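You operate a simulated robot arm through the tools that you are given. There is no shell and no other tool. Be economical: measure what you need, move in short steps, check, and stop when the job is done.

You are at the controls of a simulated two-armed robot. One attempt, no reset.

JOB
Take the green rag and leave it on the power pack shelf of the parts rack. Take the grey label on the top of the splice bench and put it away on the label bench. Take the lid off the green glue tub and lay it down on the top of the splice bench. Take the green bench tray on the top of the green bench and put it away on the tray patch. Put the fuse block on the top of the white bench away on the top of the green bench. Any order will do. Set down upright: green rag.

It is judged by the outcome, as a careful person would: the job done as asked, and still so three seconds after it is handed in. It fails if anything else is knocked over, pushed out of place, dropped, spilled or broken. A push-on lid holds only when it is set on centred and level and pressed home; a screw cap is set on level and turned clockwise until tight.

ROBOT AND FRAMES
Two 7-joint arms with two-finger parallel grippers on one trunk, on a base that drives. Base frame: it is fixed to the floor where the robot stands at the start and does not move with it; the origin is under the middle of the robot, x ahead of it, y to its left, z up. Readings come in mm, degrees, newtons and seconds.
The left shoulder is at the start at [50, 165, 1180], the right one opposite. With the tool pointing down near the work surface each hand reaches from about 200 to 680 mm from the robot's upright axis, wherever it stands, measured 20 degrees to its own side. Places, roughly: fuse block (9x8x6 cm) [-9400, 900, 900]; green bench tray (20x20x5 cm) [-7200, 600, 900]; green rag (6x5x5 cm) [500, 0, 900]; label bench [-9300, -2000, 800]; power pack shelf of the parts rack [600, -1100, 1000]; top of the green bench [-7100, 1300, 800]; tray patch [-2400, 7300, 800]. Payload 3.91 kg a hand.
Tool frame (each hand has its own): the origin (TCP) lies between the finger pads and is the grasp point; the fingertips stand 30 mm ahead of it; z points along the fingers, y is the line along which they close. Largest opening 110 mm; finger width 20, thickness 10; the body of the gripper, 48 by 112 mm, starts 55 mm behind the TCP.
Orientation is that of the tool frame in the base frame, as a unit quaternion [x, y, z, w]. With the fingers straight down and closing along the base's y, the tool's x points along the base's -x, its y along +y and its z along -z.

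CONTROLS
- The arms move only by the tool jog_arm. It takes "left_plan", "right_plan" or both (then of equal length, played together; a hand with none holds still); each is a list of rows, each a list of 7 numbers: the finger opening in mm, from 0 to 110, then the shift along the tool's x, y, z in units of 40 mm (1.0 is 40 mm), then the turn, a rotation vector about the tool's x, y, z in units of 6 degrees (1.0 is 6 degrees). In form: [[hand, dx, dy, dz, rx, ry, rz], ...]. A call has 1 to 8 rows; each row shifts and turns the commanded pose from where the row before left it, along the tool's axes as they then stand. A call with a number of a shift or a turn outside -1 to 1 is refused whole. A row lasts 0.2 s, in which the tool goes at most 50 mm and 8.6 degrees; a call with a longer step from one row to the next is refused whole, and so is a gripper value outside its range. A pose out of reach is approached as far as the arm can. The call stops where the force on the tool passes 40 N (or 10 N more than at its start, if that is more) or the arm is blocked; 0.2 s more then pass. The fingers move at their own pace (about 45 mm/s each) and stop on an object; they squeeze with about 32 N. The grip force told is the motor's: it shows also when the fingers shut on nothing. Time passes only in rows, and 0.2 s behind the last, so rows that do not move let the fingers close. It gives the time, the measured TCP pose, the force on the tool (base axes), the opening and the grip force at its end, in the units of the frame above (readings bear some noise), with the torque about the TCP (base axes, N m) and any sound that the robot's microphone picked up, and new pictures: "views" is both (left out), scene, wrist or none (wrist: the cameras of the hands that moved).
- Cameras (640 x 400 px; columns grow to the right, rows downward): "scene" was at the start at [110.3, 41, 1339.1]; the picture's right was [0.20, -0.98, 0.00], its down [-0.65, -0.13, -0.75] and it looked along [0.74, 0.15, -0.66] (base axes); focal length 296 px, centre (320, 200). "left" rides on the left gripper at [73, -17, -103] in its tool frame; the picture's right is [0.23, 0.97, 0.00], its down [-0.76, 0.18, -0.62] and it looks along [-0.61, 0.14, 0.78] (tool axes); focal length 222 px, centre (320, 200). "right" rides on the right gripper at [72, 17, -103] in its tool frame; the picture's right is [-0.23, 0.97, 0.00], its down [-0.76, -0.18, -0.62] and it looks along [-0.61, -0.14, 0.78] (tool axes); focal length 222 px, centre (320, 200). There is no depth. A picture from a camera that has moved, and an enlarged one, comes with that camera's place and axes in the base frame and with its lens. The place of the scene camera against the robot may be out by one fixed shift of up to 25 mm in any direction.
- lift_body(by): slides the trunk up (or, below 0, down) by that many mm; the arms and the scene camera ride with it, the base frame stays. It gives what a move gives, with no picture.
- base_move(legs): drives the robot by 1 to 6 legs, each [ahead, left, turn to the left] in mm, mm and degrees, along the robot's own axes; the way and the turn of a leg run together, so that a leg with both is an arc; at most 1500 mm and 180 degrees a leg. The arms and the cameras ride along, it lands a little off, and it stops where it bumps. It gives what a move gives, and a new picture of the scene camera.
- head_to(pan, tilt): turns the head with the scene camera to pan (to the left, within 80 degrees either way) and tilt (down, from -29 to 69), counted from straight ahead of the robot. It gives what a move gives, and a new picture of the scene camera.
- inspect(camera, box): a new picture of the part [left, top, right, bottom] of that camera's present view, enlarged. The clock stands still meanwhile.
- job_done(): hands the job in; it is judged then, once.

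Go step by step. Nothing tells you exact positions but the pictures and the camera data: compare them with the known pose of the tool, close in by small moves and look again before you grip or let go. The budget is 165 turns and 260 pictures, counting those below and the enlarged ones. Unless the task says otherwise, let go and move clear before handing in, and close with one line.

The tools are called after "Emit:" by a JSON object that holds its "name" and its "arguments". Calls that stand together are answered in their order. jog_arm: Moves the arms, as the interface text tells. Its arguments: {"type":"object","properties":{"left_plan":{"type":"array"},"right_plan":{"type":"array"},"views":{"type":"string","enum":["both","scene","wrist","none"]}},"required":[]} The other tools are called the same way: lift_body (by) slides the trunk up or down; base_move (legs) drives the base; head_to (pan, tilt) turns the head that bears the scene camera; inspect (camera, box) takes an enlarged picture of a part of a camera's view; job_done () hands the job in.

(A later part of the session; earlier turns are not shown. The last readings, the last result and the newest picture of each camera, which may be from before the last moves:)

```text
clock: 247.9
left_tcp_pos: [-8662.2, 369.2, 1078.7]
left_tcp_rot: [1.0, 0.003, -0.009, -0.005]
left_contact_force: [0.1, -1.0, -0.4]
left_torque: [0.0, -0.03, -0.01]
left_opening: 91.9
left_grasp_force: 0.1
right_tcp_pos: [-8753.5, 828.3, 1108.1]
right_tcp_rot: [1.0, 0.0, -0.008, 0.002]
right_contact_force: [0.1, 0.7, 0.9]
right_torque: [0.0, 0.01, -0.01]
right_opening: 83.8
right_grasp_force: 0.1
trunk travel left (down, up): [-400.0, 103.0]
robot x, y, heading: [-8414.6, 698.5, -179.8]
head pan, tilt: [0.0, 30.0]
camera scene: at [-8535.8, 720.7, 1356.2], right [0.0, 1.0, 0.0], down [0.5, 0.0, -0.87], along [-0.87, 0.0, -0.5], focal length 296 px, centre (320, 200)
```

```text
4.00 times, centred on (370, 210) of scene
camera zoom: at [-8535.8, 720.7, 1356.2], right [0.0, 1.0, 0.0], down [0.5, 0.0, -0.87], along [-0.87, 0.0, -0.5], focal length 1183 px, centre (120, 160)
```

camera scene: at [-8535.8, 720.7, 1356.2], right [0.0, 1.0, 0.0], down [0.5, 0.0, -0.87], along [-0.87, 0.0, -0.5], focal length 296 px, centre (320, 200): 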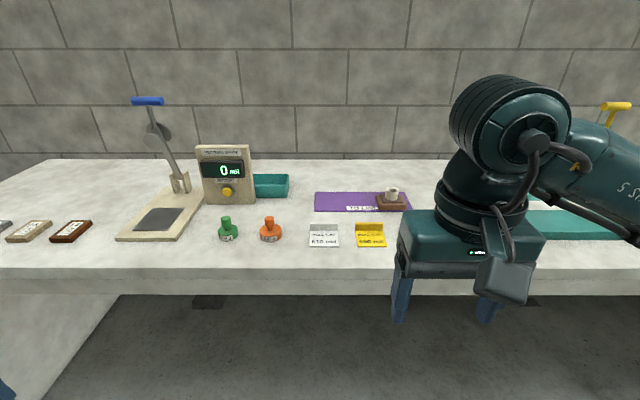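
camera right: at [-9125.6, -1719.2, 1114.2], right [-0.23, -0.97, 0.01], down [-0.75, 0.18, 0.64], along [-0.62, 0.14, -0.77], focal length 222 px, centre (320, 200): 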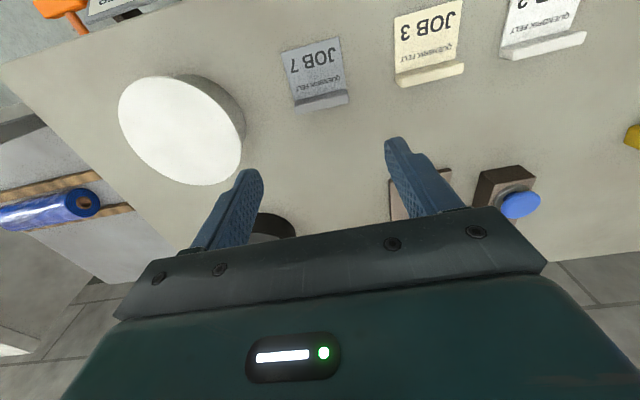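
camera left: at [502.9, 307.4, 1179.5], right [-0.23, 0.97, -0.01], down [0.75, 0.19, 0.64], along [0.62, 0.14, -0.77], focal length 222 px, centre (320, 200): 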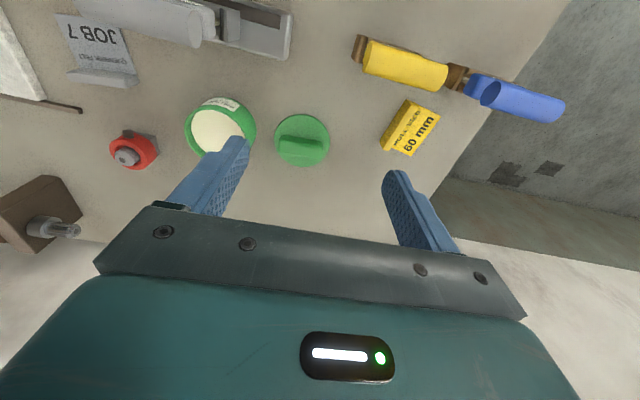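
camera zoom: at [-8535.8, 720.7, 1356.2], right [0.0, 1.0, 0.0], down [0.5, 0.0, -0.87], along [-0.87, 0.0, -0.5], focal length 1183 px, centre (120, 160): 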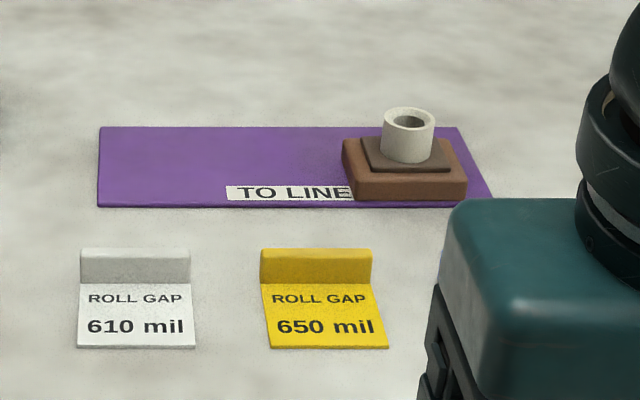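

The fuse block sits on the purple mat near [-9400, 950]. I'll drive closer.

Emit:
{"name": "base_move", "arguments": {"legs": [[400, -60, 0]]}}

Emit:
{"name": "jog_arm", "arguments": {"right_plan": [[84, -0.9, -0.35, 0, 0, 0, 0], [84, -0.9, -0.35, 0, 0, 0, 0], [84, -0.9, -0.3, 0.2, 0, 0, 0], [84, -0.9, 0, 0.4, 0, 0, 0]]}}

```text
clock: 250.4
left_tcp_pos: [-9058.5, 429.9, 1079.6]
left_tcp_rot: [1.0, 0.0, -0.009, -0.005]
left_contact_force: [-0.7, -0.7, -0.8]
left_torque: [-0.02, -0.01, 0.03]
left_opening: 92.0
left_grasp_force: 0.0
right_tcp_pos: [-9147.9, 889.7, 1107.6]
right_tcp_rot: [1.0, 0.0, -0.009, 0.002]
right_contact_force: [-0.2, -0.1, -0.5]
right_torque: [0.01, 0.0, -0.01]
right_opening: 84.0
right_grasp_force: 0.1
trunk travel left (down, up): [-400.0, 103.0]
robot x, y, heading: [-8809.8, 756.4, 180.0]
head pan, tilt: [0.0, 30.0]
camera scene: at [-8931.0, 780.6, 1356.2], right [0.0, 1.0, 0.0], down [0.5, 0.0, -0.87], along [-0.87, 0.0, -0.5], focal length 296 px, centre (320, 200)
```

scene: 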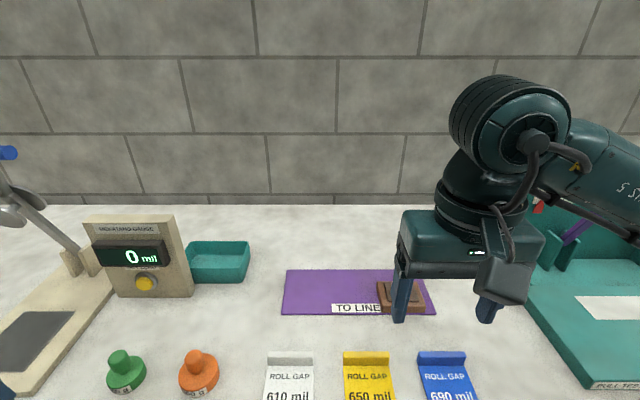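

```text
clock: 251.4
left_tcp_pos: [-9058.0, 429.1, 1078.2]
left_tcp_rot: [1.0, 0.001, -0.009, -0.005]
left_contact_force: [0.5, 0.1, -0.1]
left_torque: [0.01, 0.0, 0.02]
left_opening: 91.9
left_grasp_force: 0.0
right_tcp_pos: [-9293.3, 928.6, 1083.0]
right_tcp_rot: [1.0, 0.0, -0.009, 0.002]
right_contact_force: [0.0, 0.1, 0.0]
right_torque: [-0.02, -0.01, 0.02]
right_opening: 84.0
right_grasp_force: 0.1
trunk travel left (down, up): [-400.0, 103.0]
robot x, y, heading: [-8812.3, 754.2, 180.0]
head pan, tilt: [0.0, 30.0]
camera scene: at [-8930.9, 780.3, 1356.2], right [0.0, 1.0, 0.0], down [0.5, 0.0, -0.87], along [-0.87, 0.0, -0.5], focal length 296 px, centre (320, 200)
camera right: at [-9218.2, 913.2, 1186.9], right [-0.23, -0.97, 0.01], down [-0.75, 0.18, 0.64], along [-0.62, 0.14, -0.77], focal length 222 px, centre (320, 200)
```

scene: 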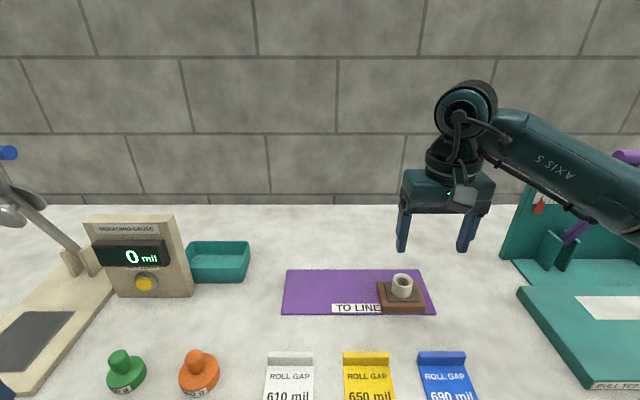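
right: 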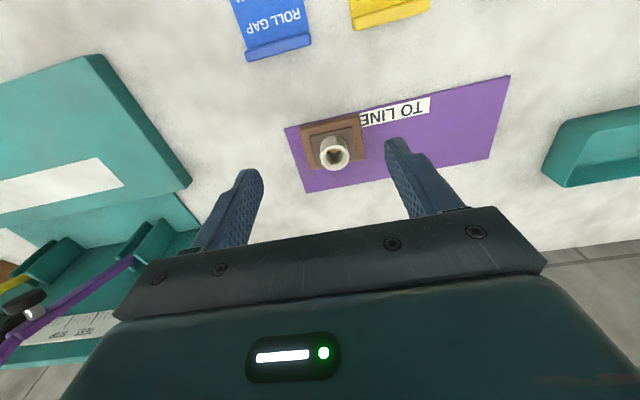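

Emit:
{"name": "jog_arm", "arguments": {"right_plan": [[84, -0.57, 0, 0.6, 0, 0, 0], [84, -0.57, 0, 0.6, 0, 0, 0], [84, -0.57, 0, 0.6, 0, 0, 0]], "views": "wrist"}}

```text
clock: 252.2
left_tcp_pos: [-9057.2, 429.8, 1079.7]
left_tcp_rot: [1.0, 0.001, -0.008, -0.005]
left_contact_force: [0.5, -0.2, 0.3]
left_torque: [-0.03, 0.02, 0.0]
left_opening: 91.8
left_grasp_force: 0.1
right_tcp_pos: [-9362.7, 929.7, 1013.6]
right_tcp_rot: [1.0, -0.001, -0.009, 0.001]
right_contact_force: [-0.9, 0.0, 0.1]
right_torque: [0.0, -0.01, -0.02]
right_opening: 84.0
right_grasp_force: 0.0
trunk travel left (down, up): [-400.0, 103.0]
robot x, y, heading: [-8807.8, 753.3, 179.9]
head pan, tilt: [0.0, 30.0]
camera right: at [-9287.0, 913.2, 1116.7], right [-0.23, -0.97, 0.01], down [-0.75, 0.18, 0.64], along [-0.62, 0.14, -0.77], focal length 222 px, centre (320, 200)
```

right: 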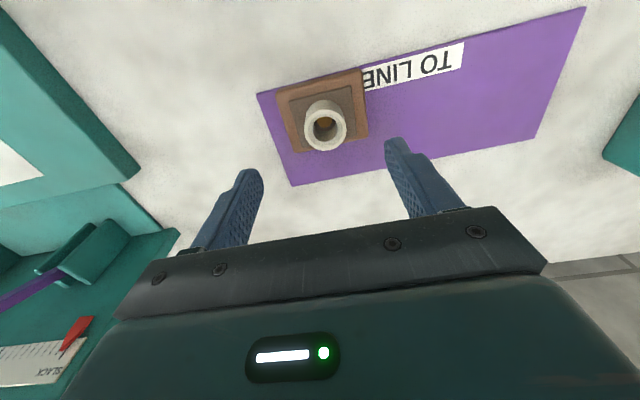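

Emit:
{"name": "jog_arm", "arguments": {"right_plan": [[84, -0.35, 0, 0.6, 0, 0, 0], [84, -0.35, 0, 0.6, 0, 0, 0]], "views": "wrist"}}

```text
clock: 252.8
left_tcp_pos: [-9057.8, 430.1, 1078.8]
left_tcp_rot: [1.0, 0.001, -0.008, -0.006]
left_contact_force: [-1.0, 1.0, -0.3]
left_torque: [0.01, 0.01, 0.02]
left_opening: 92.0
left_grasp_force: 0.0
right_tcp_pos: [-9390.6, 929.9, 966.4]
right_tcp_rot: [1.0, -0.002, -0.008, 0.001]
right_contact_force: [-0.4, 0.1, 0.1]
right_torque: [-0.02, 0.03, -0.01]
right_opening: 84.2
right_grasp_force: 0.1
trunk travel left (down, up): [-400.0, 103.0]
robot x, y, heading: [-8811.1, 755.7, 180.0]
head pan, tilt: [0.0, 30.0]
camera right: at [-9316.2, 913.5, 1069.8], right [-0.23, -0.97, 0.01], down [-0.75, 0.18, 0.64], along [-0.62, 0.14, -0.77], focal length 222 px, centre (320, 200)
```

right: 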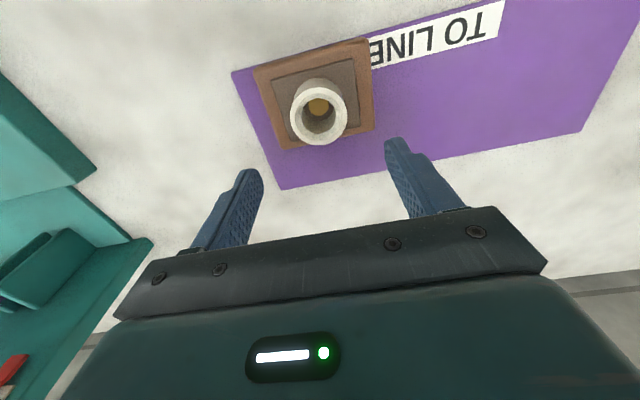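

Emit:
{"name": "jog_arm", "arguments": {"right_plan": [[84, 0.29, 0.04, 0.5, 0, 0, 0], [84, 0, 0, 0.8, 0, 0, 0], [84, 0, 0, 0.5, 0, 0, 0]], "views": "both"}}

Emit:
{"name": "inspect", "arguments": {"camera": "scene", "box": [340, 220, 500, 330]}}

```text
clock: 253.7
left_tcp_pos: [-9057.3, 430.8, 1079.3]
left_tcp_rot: [1.0, 0.001, -0.009, -0.006]
left_contact_force: [-0.5, -0.5, 1.1]
left_torque: [-0.01, -0.02, 0.0]
left_opening: 92.1
left_grasp_force: 0.0
right_tcp_pos: [-9386.5, 926.6, 907.6]
right_tcp_rot: [1.0, -0.003, -0.02, 0.005]
right_contact_force: [1.5, 0.1, 20.0]
right_torque: [0.83, -0.27, -0.18]
right_opening: 84.1
right_grasp_force: 0.0
trunk travel left (down, up): [-400.0, 103.0]
robot x, y, heading: [-8806.0, 756.3, 180.1]
head pan, tilt: [0.0, 30.0]
stopped in row 3 (right hand): the force on the tool passed its limit (the readings are from after the stop); the commanded pose is now the measured one
camera scene: at [-8929.1, 780.0, 1356.5], right [0.0, 1.0, 0.0], down [0.5, 0.0, -0.87], along [-0.87, 0.0, -0.5], focal length 296 px, centre (320, 200)
camera right: at [-9308.4, 911.2, 1009.1], right [-0.23, -0.97, 0.02], down [-0.74, 0.19, 0.65], along [-0.64, 0.14, -0.76], focal length 222 px, centre (320, 200)
```

scene: 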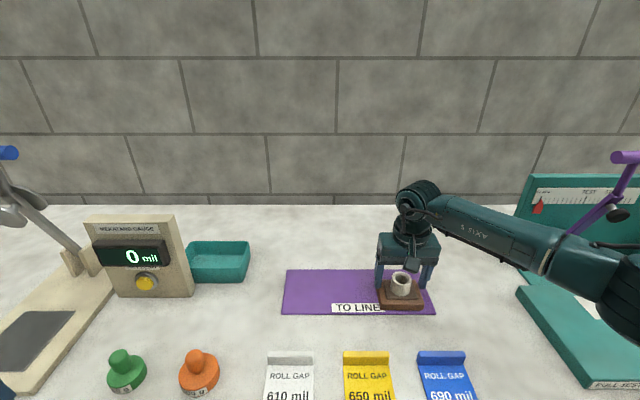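
right: 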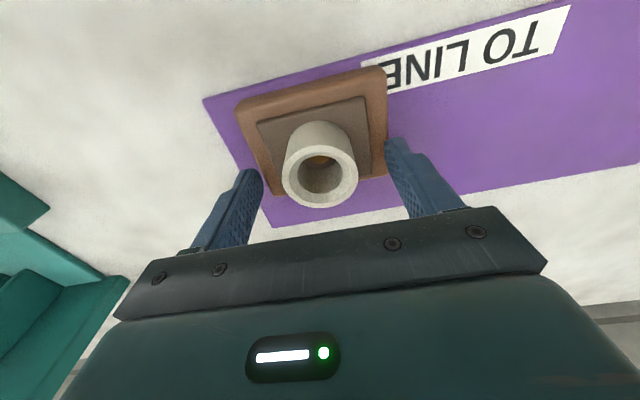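

```text
3.64 times, centred on (420, 275) of scene
camera zoom: at [-8929.1, 780.0, 1356.5], right [0.0, 1.0, 0.0], down [0.5, 0.0, -0.87], along [-0.87, 0.0, -0.5], focal length 1075 px, centre (-44, -73)
```

zoom: 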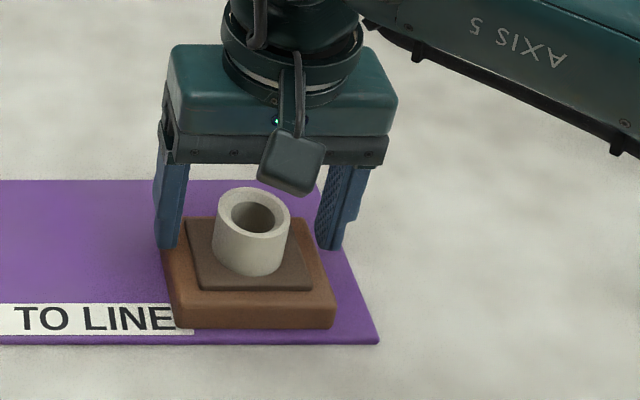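

The tips touched the block's base at z≈877; the knob centre is about x=-9367. I'll lift 10 mm, shift and level.

Emit:
{"name": "jog_arm", "arguments": {"right_plan": [[84, 0, 0, -0.3, 0, 0, 0], [84, 0.47, 0, 0, 0, 0.35, 0], [84, 0, 0.05, 0, 0, 0, 0]], "views": "wrist"}}

Emit:
{"name": "inspect", "arguments": {"camera": "scene", "box": [340, 220, 500, 330]}}

```text
clock: 254.5
left_tcp_pos: [-9057.3, 429.3, 1078.9]
left_tcp_rot: [1.0, 0.001, -0.008, -0.005]
left_contact_force: [-0.1, -1.1, -0.2]
left_torque: [-0.02, -0.01, -0.01]
left_opening: 91.9
left_grasp_force: 0.2
right_tcp_pos: [-9365.5, 926.2, 913.9]
right_tcp_rot: [1.0, -0.002, 0.002, 0.004]
right_contact_force: [-0.5, -0.8, 0.4]
right_torque: [-0.03, 0.0, -0.03]
right_opening: 84.3
right_grasp_force: 0.0
trunk travel left (down, up): [-400.0, 103.0]
robot x, y, heading: [-8807.6, 760.1, 180.0]
head pan, tilt: [0.0, 30.0]
camera right: at [-9292.6, 910.0, 1018.6], right [-0.23, -0.97, 0.01], down [-0.76, 0.18, 0.62], along [-0.6, 0.14, -0.79], focal length 222 px, centre (320, 200)
```

right: 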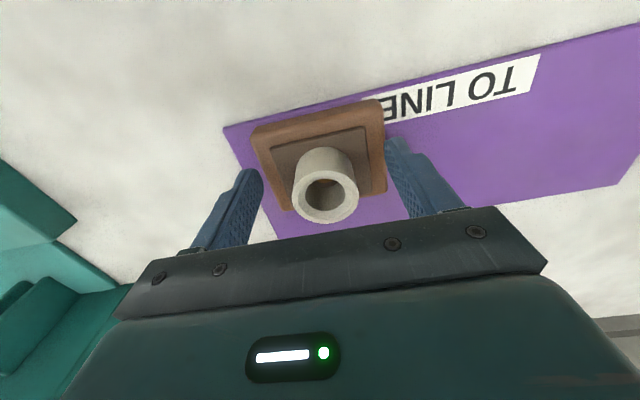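

```text
3.64 times, centred on (420, 275) of scene
camera zoom: at [-8930.3, 780.5, 1356.2], right [0.0, 1.0, 0.0], down [0.5, 0.0, -0.87], along [-0.87, 0.0, -0.5], focal length 1075 px, centre (-44, -73)
```

zoom: 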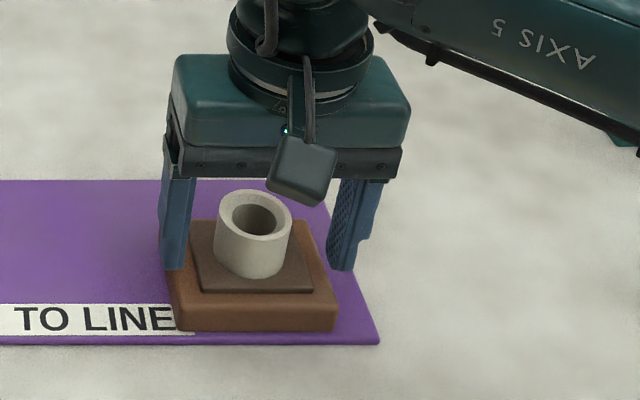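

Emit:
{"name": "jog_arm", "arguments": {"right_plan": [[84, -0.08, 0, 0, 0, 0, 0], [50, 0, 0, 0, 0, 0, 0], [20, 0, 0, 0, 0, 0, 0], [20, 0, 0, 0, 0, 0, 0], [20, 0, 0, 0, 0, 0, 0]], "views": "wrist"}}

```text
clock: 255.7
left_tcp_pos: [-9056.6, 429.7, 1079.2]
left_tcp_rot: [1.0, 0.001, -0.008, -0.005]
left_contact_force: [0.2, -0.1, 0.0]
left_torque: [0.0, 0.02, 0.02]
left_opening: 92.0
left_grasp_force: 0.0
right_tcp_pos: [-9368.3, 925.5, 914.8]
right_tcp_rot: [1.0, -0.002, 0.001, 0.003]
right_contact_force: [-0.4, -0.3, 0.1]
right_torque: [0.07, -0.02, -0.02]
right_opening: 36.7
right_grasp_force: 32.7
trunk travel left (down, up): [-400.0, 103.0]
robot x, y, heading: [-8809.4, 754.0, 180.0]
head pan, tilt: [0.0, 30.0]
camera right: at [-9295.9, 910.0, 1019.0], right [-0.23, -0.97, 0.01], down [-0.76, 0.18, 0.62], along [-0.6, 0.14, -0.79], focal length 222 px, centre (320, 200)
```

right: 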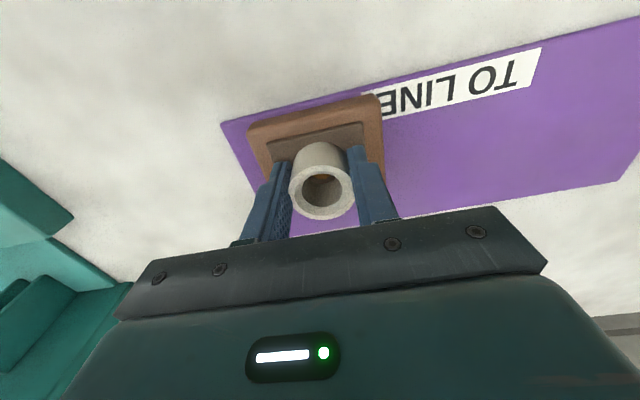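

Emit:
{"name": "jog_arm", "arguments": {"right_plan": [[20, 0, 0, -0.3, 0, 0, 0], [20, 0, 0, -0.7, 0, 0, 0], [20, 0, 0, -1, 0, 0, 0], [20, 0, 0, -1, 0, 0, 0], [20, 0, 0, -1, 0, 0, 0]]}}

```text
clock: 256.9
left_tcp_pos: [-9057.8, 430.3, 1079.1]
left_tcp_rot: [1.0, 0.001, -0.009, -0.005]
left_contact_force: [0.2, 0.2, 0.3]
left_torque: [0.0, -0.01, -0.01]
left_opening: 92.0
left_grasp_force: 0.0
right_tcp_pos: [-9368.9, 926.6, 1075.9]
right_tcp_rot: [1.0, -0.001, 0.002, 0.003]
right_contact_force: [0.6, 0.0, -1.3]
right_torque: [0.01, -0.02, 0.02]
right_opening: 36.3
right_grasp_force: 31.9
trunk travel left (down, up): [-400.0, 103.0]
robot x, y, heading: [-8808.2, 756.6, 180.1]
head pan, tilt: [0.0, 30.0]
camera scene: at [-8930.0, 780.4, 1356.2], right [0.0, 1.0, 0.0], down [0.5, 0.0, -0.87], along [-0.87, 0.0, -0.5], focal length 296 px, centre (320, 200)
camera right: at [-9296.1, 910.1, 1179.8], right [-0.23, -0.97, 0.01], down [-0.76, 0.18, 0.62], along [-0.6, 0.14, -0.79], focal length 222 px, centre (320, 200)
```

scene: 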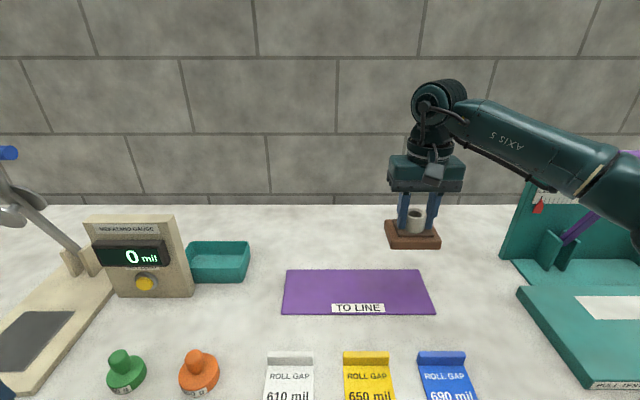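
right: 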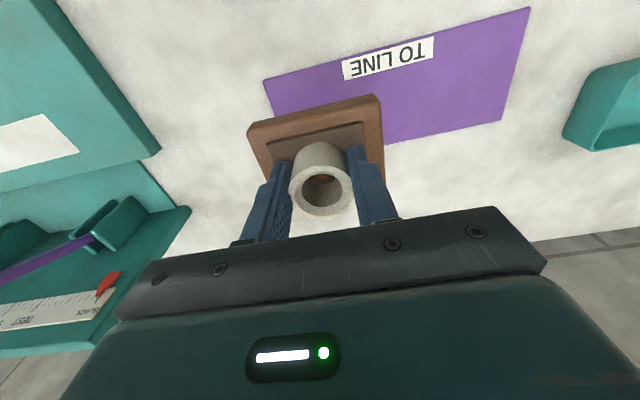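

The block is held. Retract, back up, and turn to face the green bench (east).

Emit:
{"name": "jog_arm", "arguments": {"right_plan": [[20, 0.5, 0, -0.8, 0, 0, 0], [20, 1, 0.3, -0.3, 0, 0, 0], [20, 1, 0.3, 0, 0, 0, 0], [20, 1, 0.3, 0, 0, 0, 0], [20, 1, 0.3, 0, 0, 0, 0], [20, 1, 0.3, 0, 0, 0, 0]], "views": "none"}}

Emit:
{"name": "base_move", "arguments": {"legs": [[-400, 0, 0], [0, 0, 180]]}}

Emit:
{"name": "head_to", "arguments": {"pan": 0, "tilt": 30}}

```text
clock: 258.3
left_tcp_pos: [-9056.8, 429.8, 1079.4]
left_tcp_rot: [1.0, 0.001, -0.009, -0.006]
left_contact_force: [-0.2, 0.0, -0.6]
left_torque: [-0.02, 0.03, -0.03]
left_opening: 92.2
left_grasp_force: 0.0
right_tcp_pos: [-9150.7, 867.5, 1119.6]
right_tcp_rot: [1.0, -0.003, 0.001, 0.003]
right_contact_force: [0.5, 0.9, 0.0]
right_torque: [0.01, 0.0, 0.01]
right_opening: 36.7
right_grasp_force: 32.5
trunk travel left (down, up): [-400.0, 103.0]
robot x, y, heading: [-8807.2, 757.7, 180.0]
head pan, tilt: [0.0, 30.0]
```

```text
clock: 268.2
left_tcp_pos: [-8159.7, 1081.3, 1080.6]
left_tcp_rot: [0.0, 1.0, -0.006, 0.009]
left_contact_force: [-0.6, -1.3, 0.0]
left_torque: [0.01, 0.01, 0.03]
left_opening: 92.2
left_grasp_force: 0.0
right_tcp_pos: [-8067.5, 644.0, 1119.5]
right_tcp_rot: [0.002, 1.0, 0.003, -0.001]
right_contact_force: [0.5, -0.7, -1.9]
right_torque: [0.01, 0.01, 0.01]
right_opening: 36.7
right_grasp_force: 31.8
trunk travel left (down, up): [-400.0, 103.0]
robot x, y, heading: [-8407.1, 755.0, 0.2]
head pan, tilt: [0.0, 30.0]
camera scene: at [-8290.6, 779.8, 1356.2], right [0.0, -1.0, 0.0], down [-0.5, 0.0, -0.87], along [0.87, 0.0, -0.5], focal length 296 px, centre (320, 200)
```

scene: 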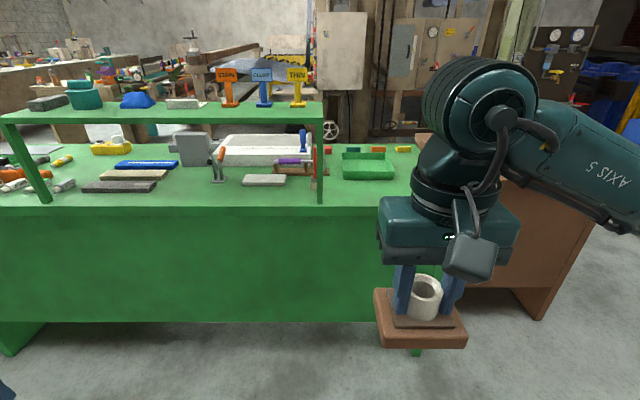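

```text
clock: 268.8
left_tcp_pos: [-8159.5, 1081.8, 1079.4]
left_tcp_rot: [0.0, 1.0, -0.005, 0.009]
left_contact_force: [0.1, 0.4, 0.3]
left_torque: [0.0, 0.02, -0.01]
left_opening: 91.9
left_grasp_force: 0.1
right_tcp_pos: [-8067.2, 644.4, 1119.7]
right_tcp_rot: [0.002, 1.0, 0.002, -0.002]
right_contact_force: [-0.3, -0.2, -1.1]
right_torque: [0.01, -0.02, -0.01]
right_opening: 36.5
right_grasp_force: 31.8
trunk travel left (down, up): [-400.0, 103.0]
robot x, y, heading: [-8407.8, 757.9, -0.2]
head pan, tilt: [0.0, 30.0]
camera scene: at [-8290.6, 779.8, 1356.2], right [0.0, -1.0, 0.0], down [-0.5, 0.0, -0.87], along [0.87, 0.0, -0.5], focal length 296 px, centre (320, 200)
```

scene: 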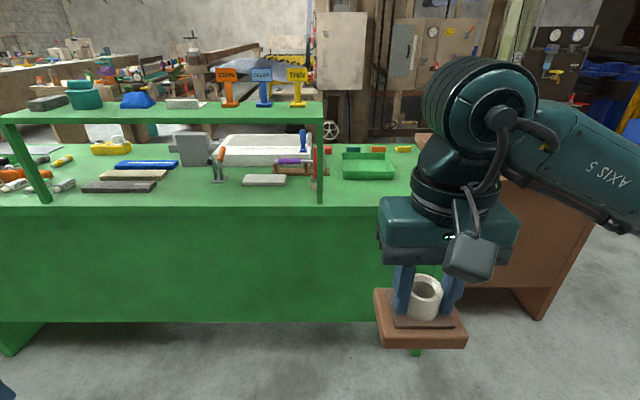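

The green tray is visible on the green bench right of the raised shelf. There's room in front of it for the fuse block; I'll drive closer.

Emit:
{"name": "base_move", "arguments": {"legs": [[580, 20, 0]]}}

Emit:
{"name": "head_to", "arguments": {"pan": -15, "tilt": 38}}

```text
clock: 272.0
left_tcp_pos: [-7587.0, 1101.3, 1078.9]
left_tcp_rot: [0.0, 1.0, -0.005, 0.009]
left_contact_force: [0.2, -0.2, 0.1]
left_torque: [0.0, 0.02, -0.01]
left_opening: 91.9
left_grasp_force: 0.1
right_tcp_pos: [-7495.3, 662.2, 1119.4]
right_tcp_rot: [0.002, 1.0, 0.003, -0.002]
right_contact_force: [0.9, -0.2, -1.8]
right_torque: [0.0, 0.03, -0.01]
right_opening: 36.6
right_grasp_force: 31.6
trunk travel left (down, up): [-400.0, 103.0]
robot x, y, heading: [-7836.1, 773.6, 0.2]
head pan, tilt: [0.0, 30.0]
camera scene: at [-7717.3, 798.8, 1356.2], right [0.0, -1.0, 0.0], down [-0.5, 0.0, -0.87], along [0.87, 0.0, -0.5], focal length 296 px, centre (320, 200)
```

scene: 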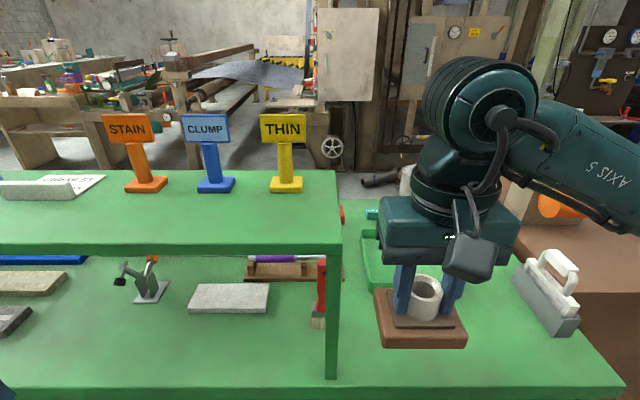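

```text
clock: 272.8
left_tcp_pos: [-7588.0, 1101.0, 1078.5]
left_tcp_rot: [0.0, 1.0, -0.006, 0.009]
left_contact_force: [0.1, 0.1, -0.5]
left_torque: [0.01, 0.02, -0.06]
left_opening: 92.2
left_grasp_force: 0.0
right_tcp_pos: [-7494.6, 663.9, 1119.7]
right_tcp_rot: [0.003, 1.0, 0.004, -0.001]
right_contact_force: [0.4, -0.1, -1.5]
right_torque: [0.0, 0.0, 0.0]
right_opening: 36.6
right_grasp_force: 31.6
trunk travel left (down, up): [-400.0, 103.0]
robot x, y, heading: [-7839.8, 776.2, -0.4]
head pan, tilt: [-15.0, 38.0]
camera scene: at [-7724.8, 776.6, 1343.9], right [-0.26, -0.97, 0.0], down [-0.59, 0.16, -0.79], along [0.76, -0.21, -0.62], focal length 296 px, centre (320, 200)
```

scene: 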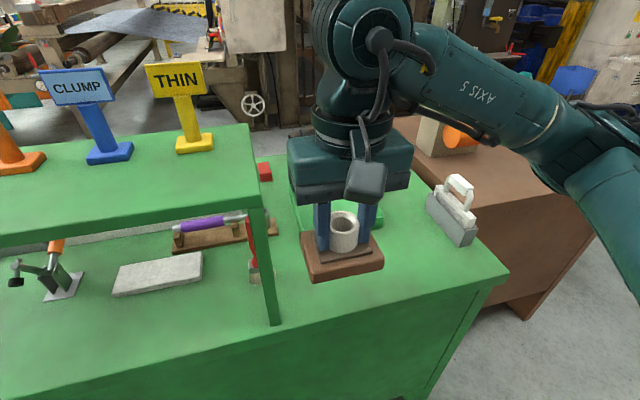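

I'll bring the block over the free front area near [-7345, 610] and look with the wrist camera.

Emit:
{"name": "jog_arm", "arguments": {"right_plan": [[20, -0.75, -0.26, 0.1, 0, 0, 0], [20, -0.75, -0.26, 0.4, 0, 0, 0], [20, -0.75, -0.26, 0.6, 0, 0, 0], [20, -0.75, -0.26, 0.6, 0, 0, 0], [20, -0.75, -0.26, 0.6, 0, 0, 0]]}}

```text
clock: 274.0
left_tcp_pos: [-7586.3, 1099.8, 1078.9]
left_tcp_rot: [0.0, 1.0, -0.005, 0.009]
left_contact_force: [0.9, 0.1, 0.6]
left_torque: [-0.01, -0.01, 0.0]
left_opening: 92.0
left_grasp_force: 0.0
right_tcp_pos: [-7344.0, 610.9, 1026.0]
right_tcp_rot: [0.003, 1.0, 0.004, -0.001]
right_contact_force: [1.0, 0.3, -1.3]
right_torque: [0.02, 0.01, 0.01]
right_opening: 36.5
right_grasp_force: 32.2
trunk travel left (down, up): [-400.0, 103.0]
robot x, y, heading: [-7832.3, 771.2, 0.1]
head pan, tilt: [-15.0, 38.0]
camera scene: at [-7724.3, 776.4, 1343.8], right [-0.26, -0.97, 0.0], down [-0.59, 0.16, -0.79], along [0.76, -0.21, -0.62], focal length 296 px, centre (320, 200)
camera right: at [-7416.6, 627.6, 1130.6], right [0.23, 0.97, 0.01], down [0.76, -0.19, 0.62], along [0.6, -0.14, -0.79], focal length 222 px, centre (320, 200)
```

scene: 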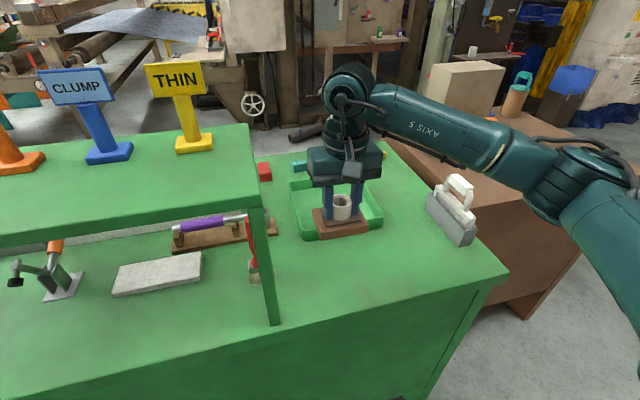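
right: 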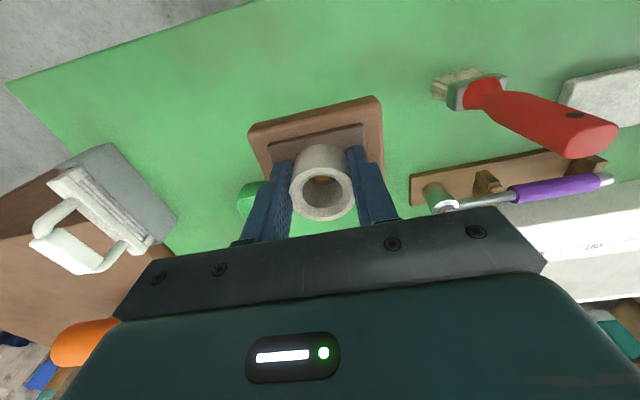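

Area below is clear. I'll shift 18 mm toward the front and lower.

Emit:
{"name": "jog_arm", "arguments": {"right_plan": [[20, 0.45, 0, 0.5, 0, 0, 0], [20, 0, 0, 0.9, 0, 0, 0], [20, 0, 0, 0.9, 0, 0, 0], [20, 0, 0, 0.2, 0, 0, 0]]}}

```text
clock: 275.0
left_tcp_pos: [-7585.8, 1100.1, 1079.9]
left_tcp_rot: [0.0, 1.0, -0.005, 0.009]
left_contact_force: [0.7, 0.0, 0.0]
left_torque: [0.01, 0.01, 0.01]
left_opening: 92.1
left_grasp_force: 0.1
right_tcp_pos: [-7363.6, 610.6, 926.6]
right_tcp_rot: [0.003, 1.0, 0.003, -0.002]
right_contact_force: [-0.1, 0.7, -0.2]
right_torque: [-0.01, -0.02, -0.01]
right_opening: 36.3
right_grasp_force: 31.1
trunk travel left (down, up): [-400.0, 103.0]
robot x, y, heading: [-7835.0, 774.6, 0.2]
head pan, tilt: [-15.0, 38.0]
camera scene: at [-7724.8, 776.5, 1343.9], right [-0.26, -0.97, 0.0], down [-0.59, 0.16, -0.79], along [0.76, -0.21, -0.62], focal length 296 px, centre (320, 200)
camera right: at [-7435.1, 627.9, 1031.2], right [0.23, 0.97, 0.01], down [0.76, -0.19, 0.62], along [0.6, -0.14, -0.78], focal length 222 px, centre (320, 200)
```

scene: 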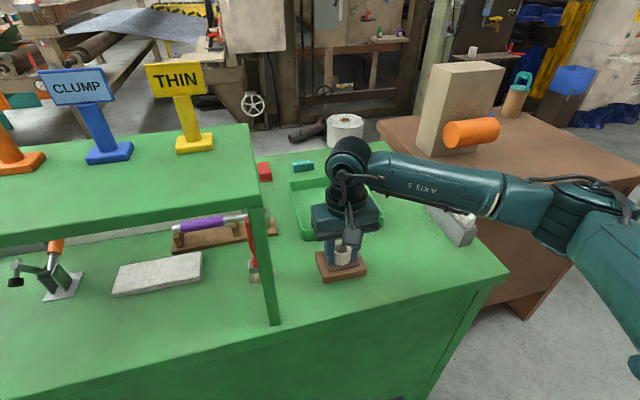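
right: 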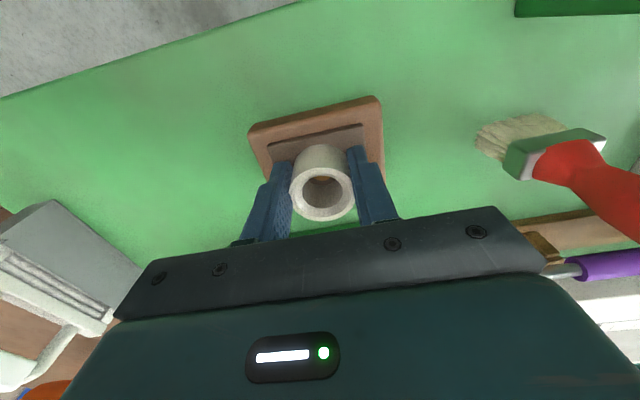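

Emit:
{"name": "jog_arm", "arguments": {"right_plan": [[20, 0, 0, 0.1, 0, 0, 0], [20, 0, 0, 0.08, 0, 0, 0], [20, 0, 0, 0.08, 0, 0, 0], [20, 0, 0, 0.08, 0, 0, 0], [20, 0, 0, 0.08, 0, 0, 0], [20, 0, 0, 0.08, 0, 0, 0], [20, 0, 0, 0.08, 0, 0, 0], [20, 0, 0, 0.08, 0, 0, 0]], "views": "none"}}

```text
clock: 276.9
left_tcp_pos: [-7587.0, 1100.3, 1079.3]
left_tcp_rot: [0.0, 1.0, -0.006, 0.01]
left_contact_force: [0.3, 0.4, -0.2]
left_torque: [0.03, 0.01, -0.02]
left_opening: 92.0
left_grasp_force: 0.0
right_tcp_pos: [-7361.4, 611.6, 908.4]
right_tcp_rot: [0.003, 1.0, 0.004, 0.004]
right_contact_force: [-3.8, -1.8, 17.6]
right_torque: [-0.83, 0.48, -0.2]
right_opening: 36.7
right_grasp_force: 31.8
trunk travel left (down, up): [-400.0, 103.0]
robot x, y, heading: [-7836.3, 770.1, -0.2]
head pan, tilt: [-15.0, 38.0]
stopped in row 8 (right hand): the force on the tool passed its limit (the readings are from after the stop); the commanded pose is now the measured one
```

Block is down (surface ≈850). Release and lift.

Emit:
{"name": "jog_arm", "arguments": {"right_plan": [[50, 0, 0, -0.03, 0, 0, 0], [75, 0, 0, 0, 0, 0, 0], [75, 0, 0, 0, 0, 0, 0], [75, 0, 0, -0.5, 0, 0, 0], [75, 0, 0, -1, 0, 0, 0], [75, 0, 0, -1, 0, 0, 0], [75, 0, 0, -1, 0, 0, 0]]}}

```text
clock: 278.4
left_tcp_pos: [-7587.4, 1101.0, 1080.0]
left_tcp_rot: [0.001, 1.0, -0.005, 0.008]
left_contact_force: [-0.5, 0.5, 0.0]
left_torque: [-0.01, 0.01, 0.01]
left_opening: 92.0
left_grasp_force: 0.2
right_tcp_pos: [-7362.6, 609.4, 1047.0]
right_tcp_rot: [0.004, 1.0, 0.004, 0.001]
right_contact_force: [-1.0, 1.1, 0.5]
right_torque: [-0.01, -0.01, 0.0]
right_opening: 74.9
right_grasp_force: 0.0
trunk travel left (down, up): [-400.0, 103.0]
robot x, y, heading: [-7839.6, 777.1, -0.3]
head pan, tilt: [-15.0, 38.0]
camera scene: at [-7725.2, 776.6, 1343.9], right [-0.26, -0.97, 0.0], down [-0.59, 0.16, -0.79], along [0.76, -0.21, -0.62], focal length 296 px, centre (320, 200)
camera right: at [-7434.9, 626.5, 1150.5], right [0.23, 0.97, 0.01], down [0.76, -0.19, 0.62], along [0.61, -0.14, -0.78], focal length 222 px, centre (320, 200)
```

scene: 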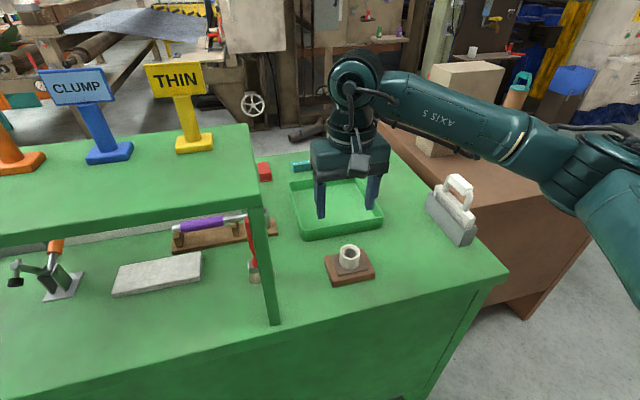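
right: 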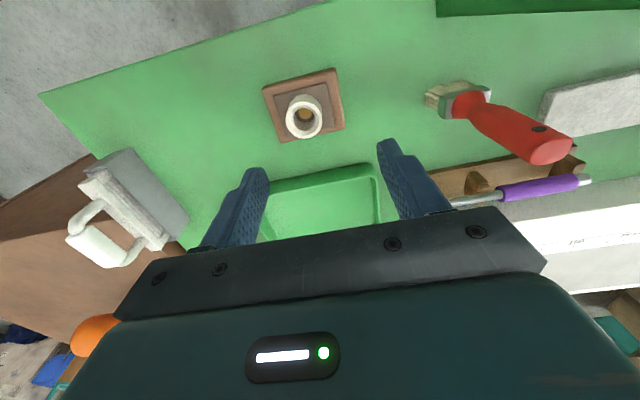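

The fuse block is placed. The tray's centre is about [-7170, 585]. I'll tuck the left hand in, raise the right, and shift the base so the right hand can grip the tray's right wall.

Emit:
{"name": "jog_arm", "arguments": {"left_plan": [[60, 0.4, -0.88, 0, 0, 0, 0], [60, 0.4, -0.88, 0, 0, 0, 0], [60, 0.4, -0.88, 0, 0, 0, 0], [60, 0.4, -0.88, 0, 0, 0, 0]], "right_plan": [[75, 0, 0, -0.5, 0, 0, 0], [75, 0, 0, -0.5, 0, 0, 0], [75, 0, 0, -0.3, 0, 0, 0], [75, 0, 0, 0, 0, 0, 0]], "views": "none"}}

Emit:
{"name": "base_move", "arguments": {"legs": [[0, -185, 0], [140, 0, 0]]}}

Emit:
{"name": "inspect", "arguments": {"camera": "right", "box": [0, 0, 640, 400]}}

```text
clock: 279.4
left_tcp_pos: [-7593.2, 964.6, 1112.2]
left_tcp_rot: [0.001, 1.0, -0.005, 0.007]
left_contact_force: [-0.6, -0.6, -0.4]
left_torque: [0.0, 0.0, 0.02]
left_opening: 60.1
left_grasp_force: 0.0
left hand out of reach, approached as far as the arm can: row 1, 2, 3, 4
right_tcp_pos: [-7362.9, 609.0, 1098.6]
right_tcp_rot: [0.003, 1.0, 0.004, 0.001]
right_contact_force: [0.2, -0.6, -0.2]
right_torque: [-0.02, 0.03, 0.01]
right_opening: 74.9
right_grasp_force: 0.0
trunk travel left (down, up): [-400.0, 103.0]
robot x, y, heading: [-7834.8, 775.4, -0.3]
head pan, tilt: [-15.0, 38.0]
```

```text
clock: 281.9
left_tcp_pos: [-7491.0, 780.0, 1112.2]
left_tcp_rot: [0.001, 1.0, -0.006, 0.01]
left_contact_force: [-1.0, -0.1, -0.1]
left_torque: [0.02, -0.01, -0.01]
left_opening: 60.2
left_grasp_force: 0.1
right_tcp_pos: [-7261.6, 421.7, 1099.1]
right_tcp_rot: [0.005, 1.0, 0.004, 0.002]
right_contact_force: [0.0, -0.1, 0.4]
right_torque: [-0.01, -0.03, 0.02]
right_opening: 75.0
right_grasp_force: 0.0
trunk travel left (down, up): [-400.0, 103.0]
robot x, y, heading: [-7735.5, 590.3, -0.3]
head pan, tilt: [-15.0, 38.0]
stopped in leg 2: the robot was blocked; the commanded pose is now the measured one
camera scene: at [-7623.8, 589.2, 1344.1], right [-0.26, -0.96, 0.0], down [-0.59, 0.16, -0.79], along [0.76, -0.21, -0.61], focal length 296 px, centre (320, 200)
```

scene: 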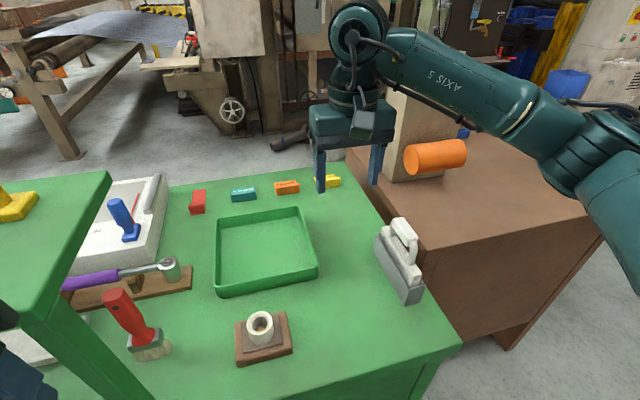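

```text
1.00 times, centred on (320, 200) of right
camera zoom: at [-7333.4, 438.9, 1202.8], right [0.24, 0.97, 0.01], down [0.76, -0.19, 0.63], along [0.61, -0.14, -0.78], focal length 222 px, centre (320, 200)
```

zoom: 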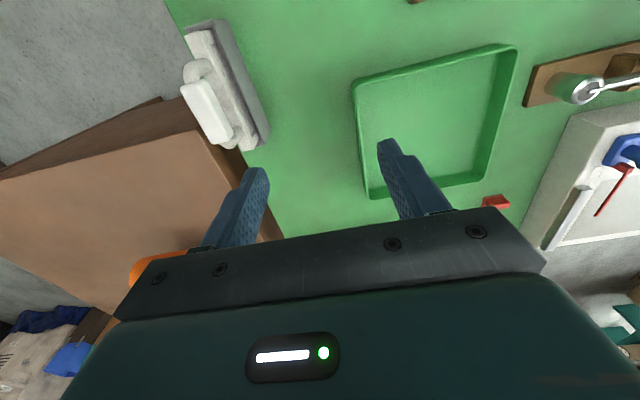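

The base touched the bench front, so I'll back off slightly. Tray's right wall is at y≈473, x from -7264 to -7070. I'll bring the right hand above its middle.

Emit:
{"name": "base_move", "arguments": {"legs": [[-15, 0, 0.3]]}}

Emit:
{"name": "jog_arm", "arguments": {"right_plan": [[45, -0.7, 0.3, 0.6, 0, 0, 0], [45, -0.7, 0.3, 0.7, 0, 0, 0], [45, -0.7, 0.3, 0.7, 0, 0, 0], [45, -0.7, 0.3, 0.7, 0, 0, 0]]}}

```text
clock: 282.6
left_tcp_pos: [-7504.7, 780.4, 1111.1]
left_tcp_rot: [-0.001, 1.0, -0.006, 0.009]
left_contact_force: [0.5, -0.4, -0.3]
left_torque: [0.02, -0.04, -0.03]
left_opening: 59.9
left_grasp_force: 0.1
right_tcp_pos: [-7274.9, 424.5, 1098.0]
right_tcp_rot: [0.002, 1.0, 0.004, 0.003]
right_contact_force: [-0.6, -2.2, 0.0]
right_torque: [0.01, -0.02, 0.03]
right_opening: 74.7
right_grasp_force: 0.1
trunk travel left (down, up): [-400.0, 103.0]
robot x, y, heading: [-7749.5, 586.5, 0.0]
head pan, tilt: [-15.0, 38.0]
camera scene: at [-7637.4, 589.9, 1344.0], right [-0.26, -0.97, 0.0], down [-0.59, 0.16, -0.79], along [0.76, -0.2, -0.61], focal length 296 px, centre (320, 200)
```

scene: 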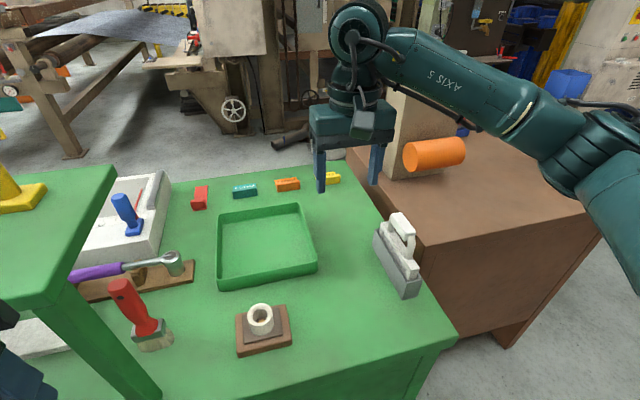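

```text
clock: 283.6
left_tcp_pos: [-7503.7, 781.6, 1110.1]
left_tcp_rot: [-0.002, 1.0, -0.006, 0.007]
left_contact_force: [0.1, 0.5, 0.4]
left_torque: [-0.03, -0.04, 0.02]
left_opening: 60.1
left_grasp_force: 0.0
right_tcp_pos: [-7159.3, 474.0, 991.0]
right_tcp_rot: [0.002, 1.0, 0.003, 0.003]
right_contact_force: [-0.3, -0.5, -0.3]
right_torque: [-0.01, 0.02, 0.0]
right_opening: 45.1
right_grasp_force: 0.1
trunk travel left (down, up): [-400.0, 103.0]
robot x, y, heading: [-7746.8, 587.3, 0.1]
head pan, tilt: [-15.0, 38.0]
camera scene: at [-7636.0, 590.4, 1343.9], right [-0.26, -0.97, 0.0], down [-0.6, 0.16, -0.79], along [0.76, -0.2, -0.62], focal length 296 px, centre (320, 200)
camera right: at [-7232.3, 490.3, 1093.7], right [0.23, 0.97, 0.01], down [0.76, -0.19, 0.63], along [0.61, -0.14, -0.78], focal length 222 px, centre (320, 200)
```

scene: 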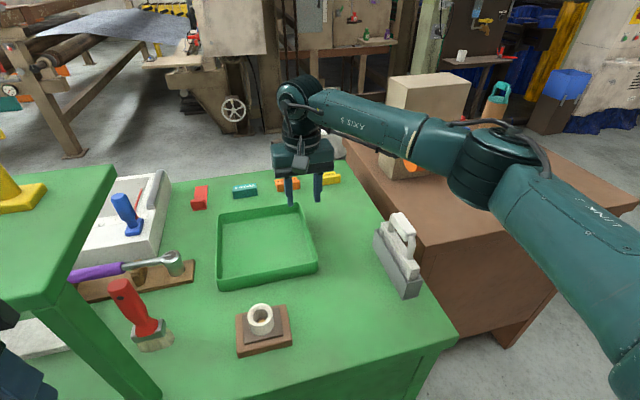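
right: 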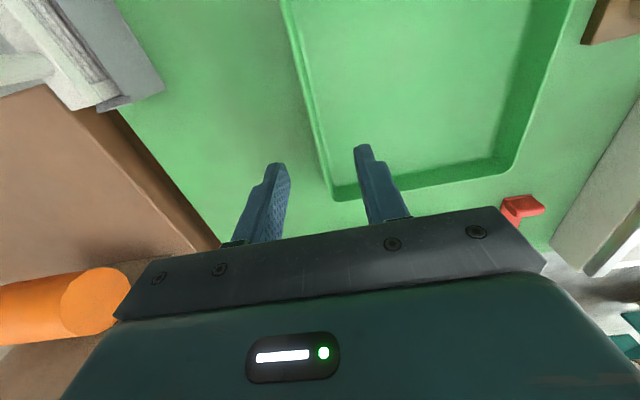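

Emit:
{"name": "jog_arm", "arguments": {"right_plan": [[45, 0, 0, 0.9, 0, 0, 0], [45, 0, 0, 0.7, 0, 0, 0]], "views": "wrist"}}

Emit:
{"name": "inspect", "arguments": {"camera": "scene", "box": [200, 120, 400, 290]}}

```text
clock: 284.2
left_tcp_pos: [-7504.8, 780.8, 1110.9]
left_tcp_rot: [-0.001, 1.0, -0.006, 0.008]
left_contact_force: [0.9, -0.2, -0.2]
left_torque: [0.01, 0.01, 0.02]
left_opening: 60.1
left_grasp_force: 0.1
right_tcp_pos: [-7158.3, 473.3, 926.3]
right_tcp_rot: [0.002, 1.0, 0.004, 0.001]
right_contact_force: [-0.1, -0.2, 0.7]
right_torque: [0.0, 0.02, 0.02]
right_opening: 45.1
right_grasp_force: 0.0
trunk travel left (down, up): [-400.0, 103.0]
robot x, y, heading: [-7748.4, 589.2, 0.1]
head pan, tilt: [-15.0, 38.0]
camera right: at [-7232.5, 490.2, 1029.7], right [0.23, 0.97, 0.01], down [0.76, -0.19, 0.62], along [0.61, -0.14, -0.78], focal length 222 px, centre (320, 200)
```

right: 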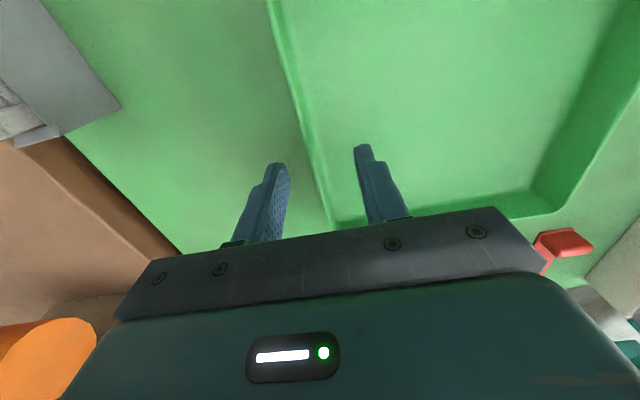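

```text
2.35 times, centred on (300, 205) of scene
camera zoom: at [-7636.5, 589.9, 1343.9], right [-0.26, -0.97, 0.0], down [-0.59, 0.16, -0.79], along [0.76, -0.2, -0.62], focal length 696 px, centre (367, 188)
```

zoom: 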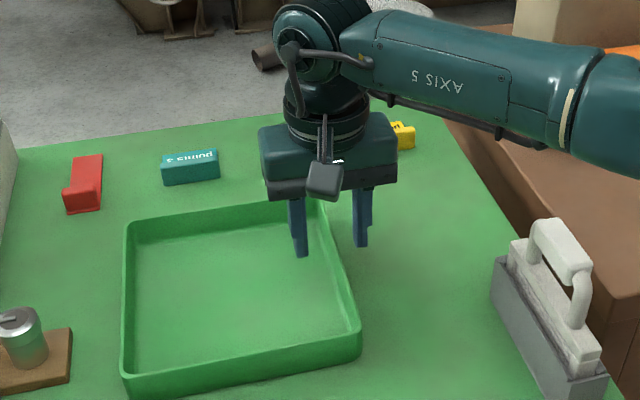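

Emit:
{"name": "jog_arm", "arguments": {"right_plan": [[45, 0.25, 0, 0.4, 0, 0, 0], [45, 0, 0, 0.4, 0, 0, 0]], "views": "wrist"}}

Emit:
{"name": "inspect", "arguments": {"camera": "scene", "box": [200, 120, 400, 290]}}

```text
clock: 284.8
left_tcp_pos: [-7504.3, 781.3, 1112.1]
left_tcp_rot: [-0.001, 1.0, -0.006, 0.007]
left_contact_force: [0.3, -0.7, -0.2]
left_torque: [0.0, -0.02, 0.0]
left_opening: 59.9
left_grasp_force: 0.1
right_tcp_pos: [-7170.0, 473.2, 895.1]
right_tcp_rot: [0.003, 1.0, 0.005, 0.003]
right_contact_force: [0.2, 0.5, 0.4]
right_torque: [0.0, 0.0, -0.02]
right_opening: 45.0
right_grasp_force: 0.1
trunk travel left (down, up): [-400.0, 103.0]
robot x, y, heading: [-7751.9, 584.1, 0.1]
head pan, tilt: [-15.0, 38.0]
camera right: at [-7242.4, 490.5, 999.0], right [0.23, 0.97, 0.01], down [0.76, -0.19, 0.63], along [0.61, -0.14, -0.78], focal length 222 px, centre (320, 200)
```

right: 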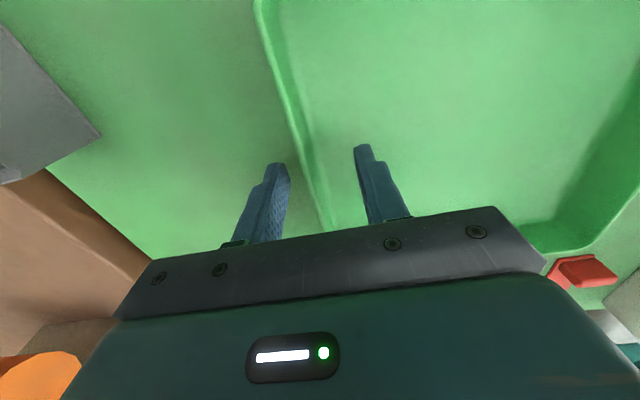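

```text
2.35 times, centred on (300, 205) of scene
camera zoom: at [-7636.4, 590.0, 1343.9], right [-0.26, -0.97, 0.0], down [-0.59, 0.16, -0.79], along [0.76, -0.2, -0.62], focal length 696 px, centre (367, 188)
```

zoom: 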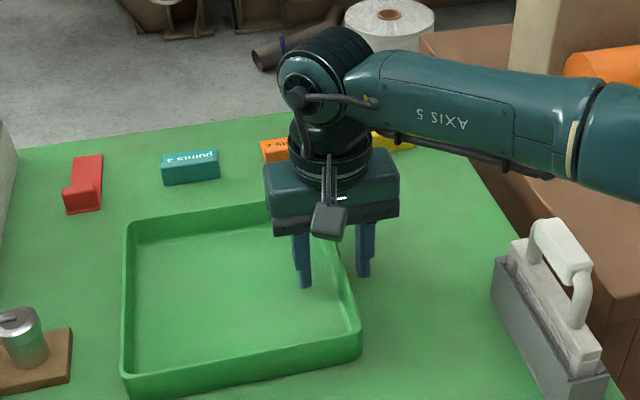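

Emit:
{"name": "jog_arm", "arguments": {"right_plan": [[45, 0, -0.05, 0.05, 0, 0, 0], [20, 0, 0, 0, 0, 0, 0], [0, 0, 0, 0, 0, 0, 0], [0, 0, 0, 0, 0, 0, 0]], "views": "wrist"}}

```text
clock: 285.8
left_tcp_pos: [-7505.0, 781.7, 1111.6]
left_tcp_rot: [-0.002, 1.0, -0.006, 0.008]
left_contact_force: [-0.3, -0.9, 1.1]
left_torque: [0.0, 0.0, 0.0]
left_opening: 60.0
left_grasp_force: 0.0
right_tcp_pos: [-7170.1, 471.4, 892.3]
right_tcp_rot: [0.002, 1.0, 0.003, 0.001]
right_contact_force: [-0.1, 0.5, -0.5]
right_torque: [-0.22, -0.03, -0.1]
right_opening: 4.0
right_grasp_force: 29.7
trunk travel left (down, up): [-400.0, 103.0]
robot x, y, heading: [-7747.5, 588.2, -0.0]
head pan, tilt: [-15.0, 38.0]
camera right: at [-7242.3, 488.0, 997.1], right [0.23, 0.97, 0.01], down [0.76, -0.19, 0.62], along [0.61, -0.14, -0.78], focal length 222 px, centre (320, 200)
```

right: 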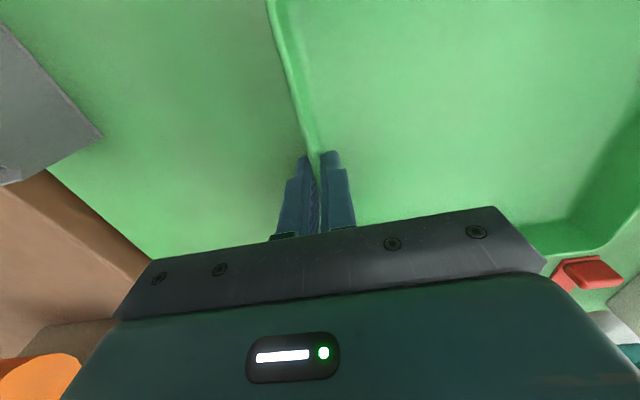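

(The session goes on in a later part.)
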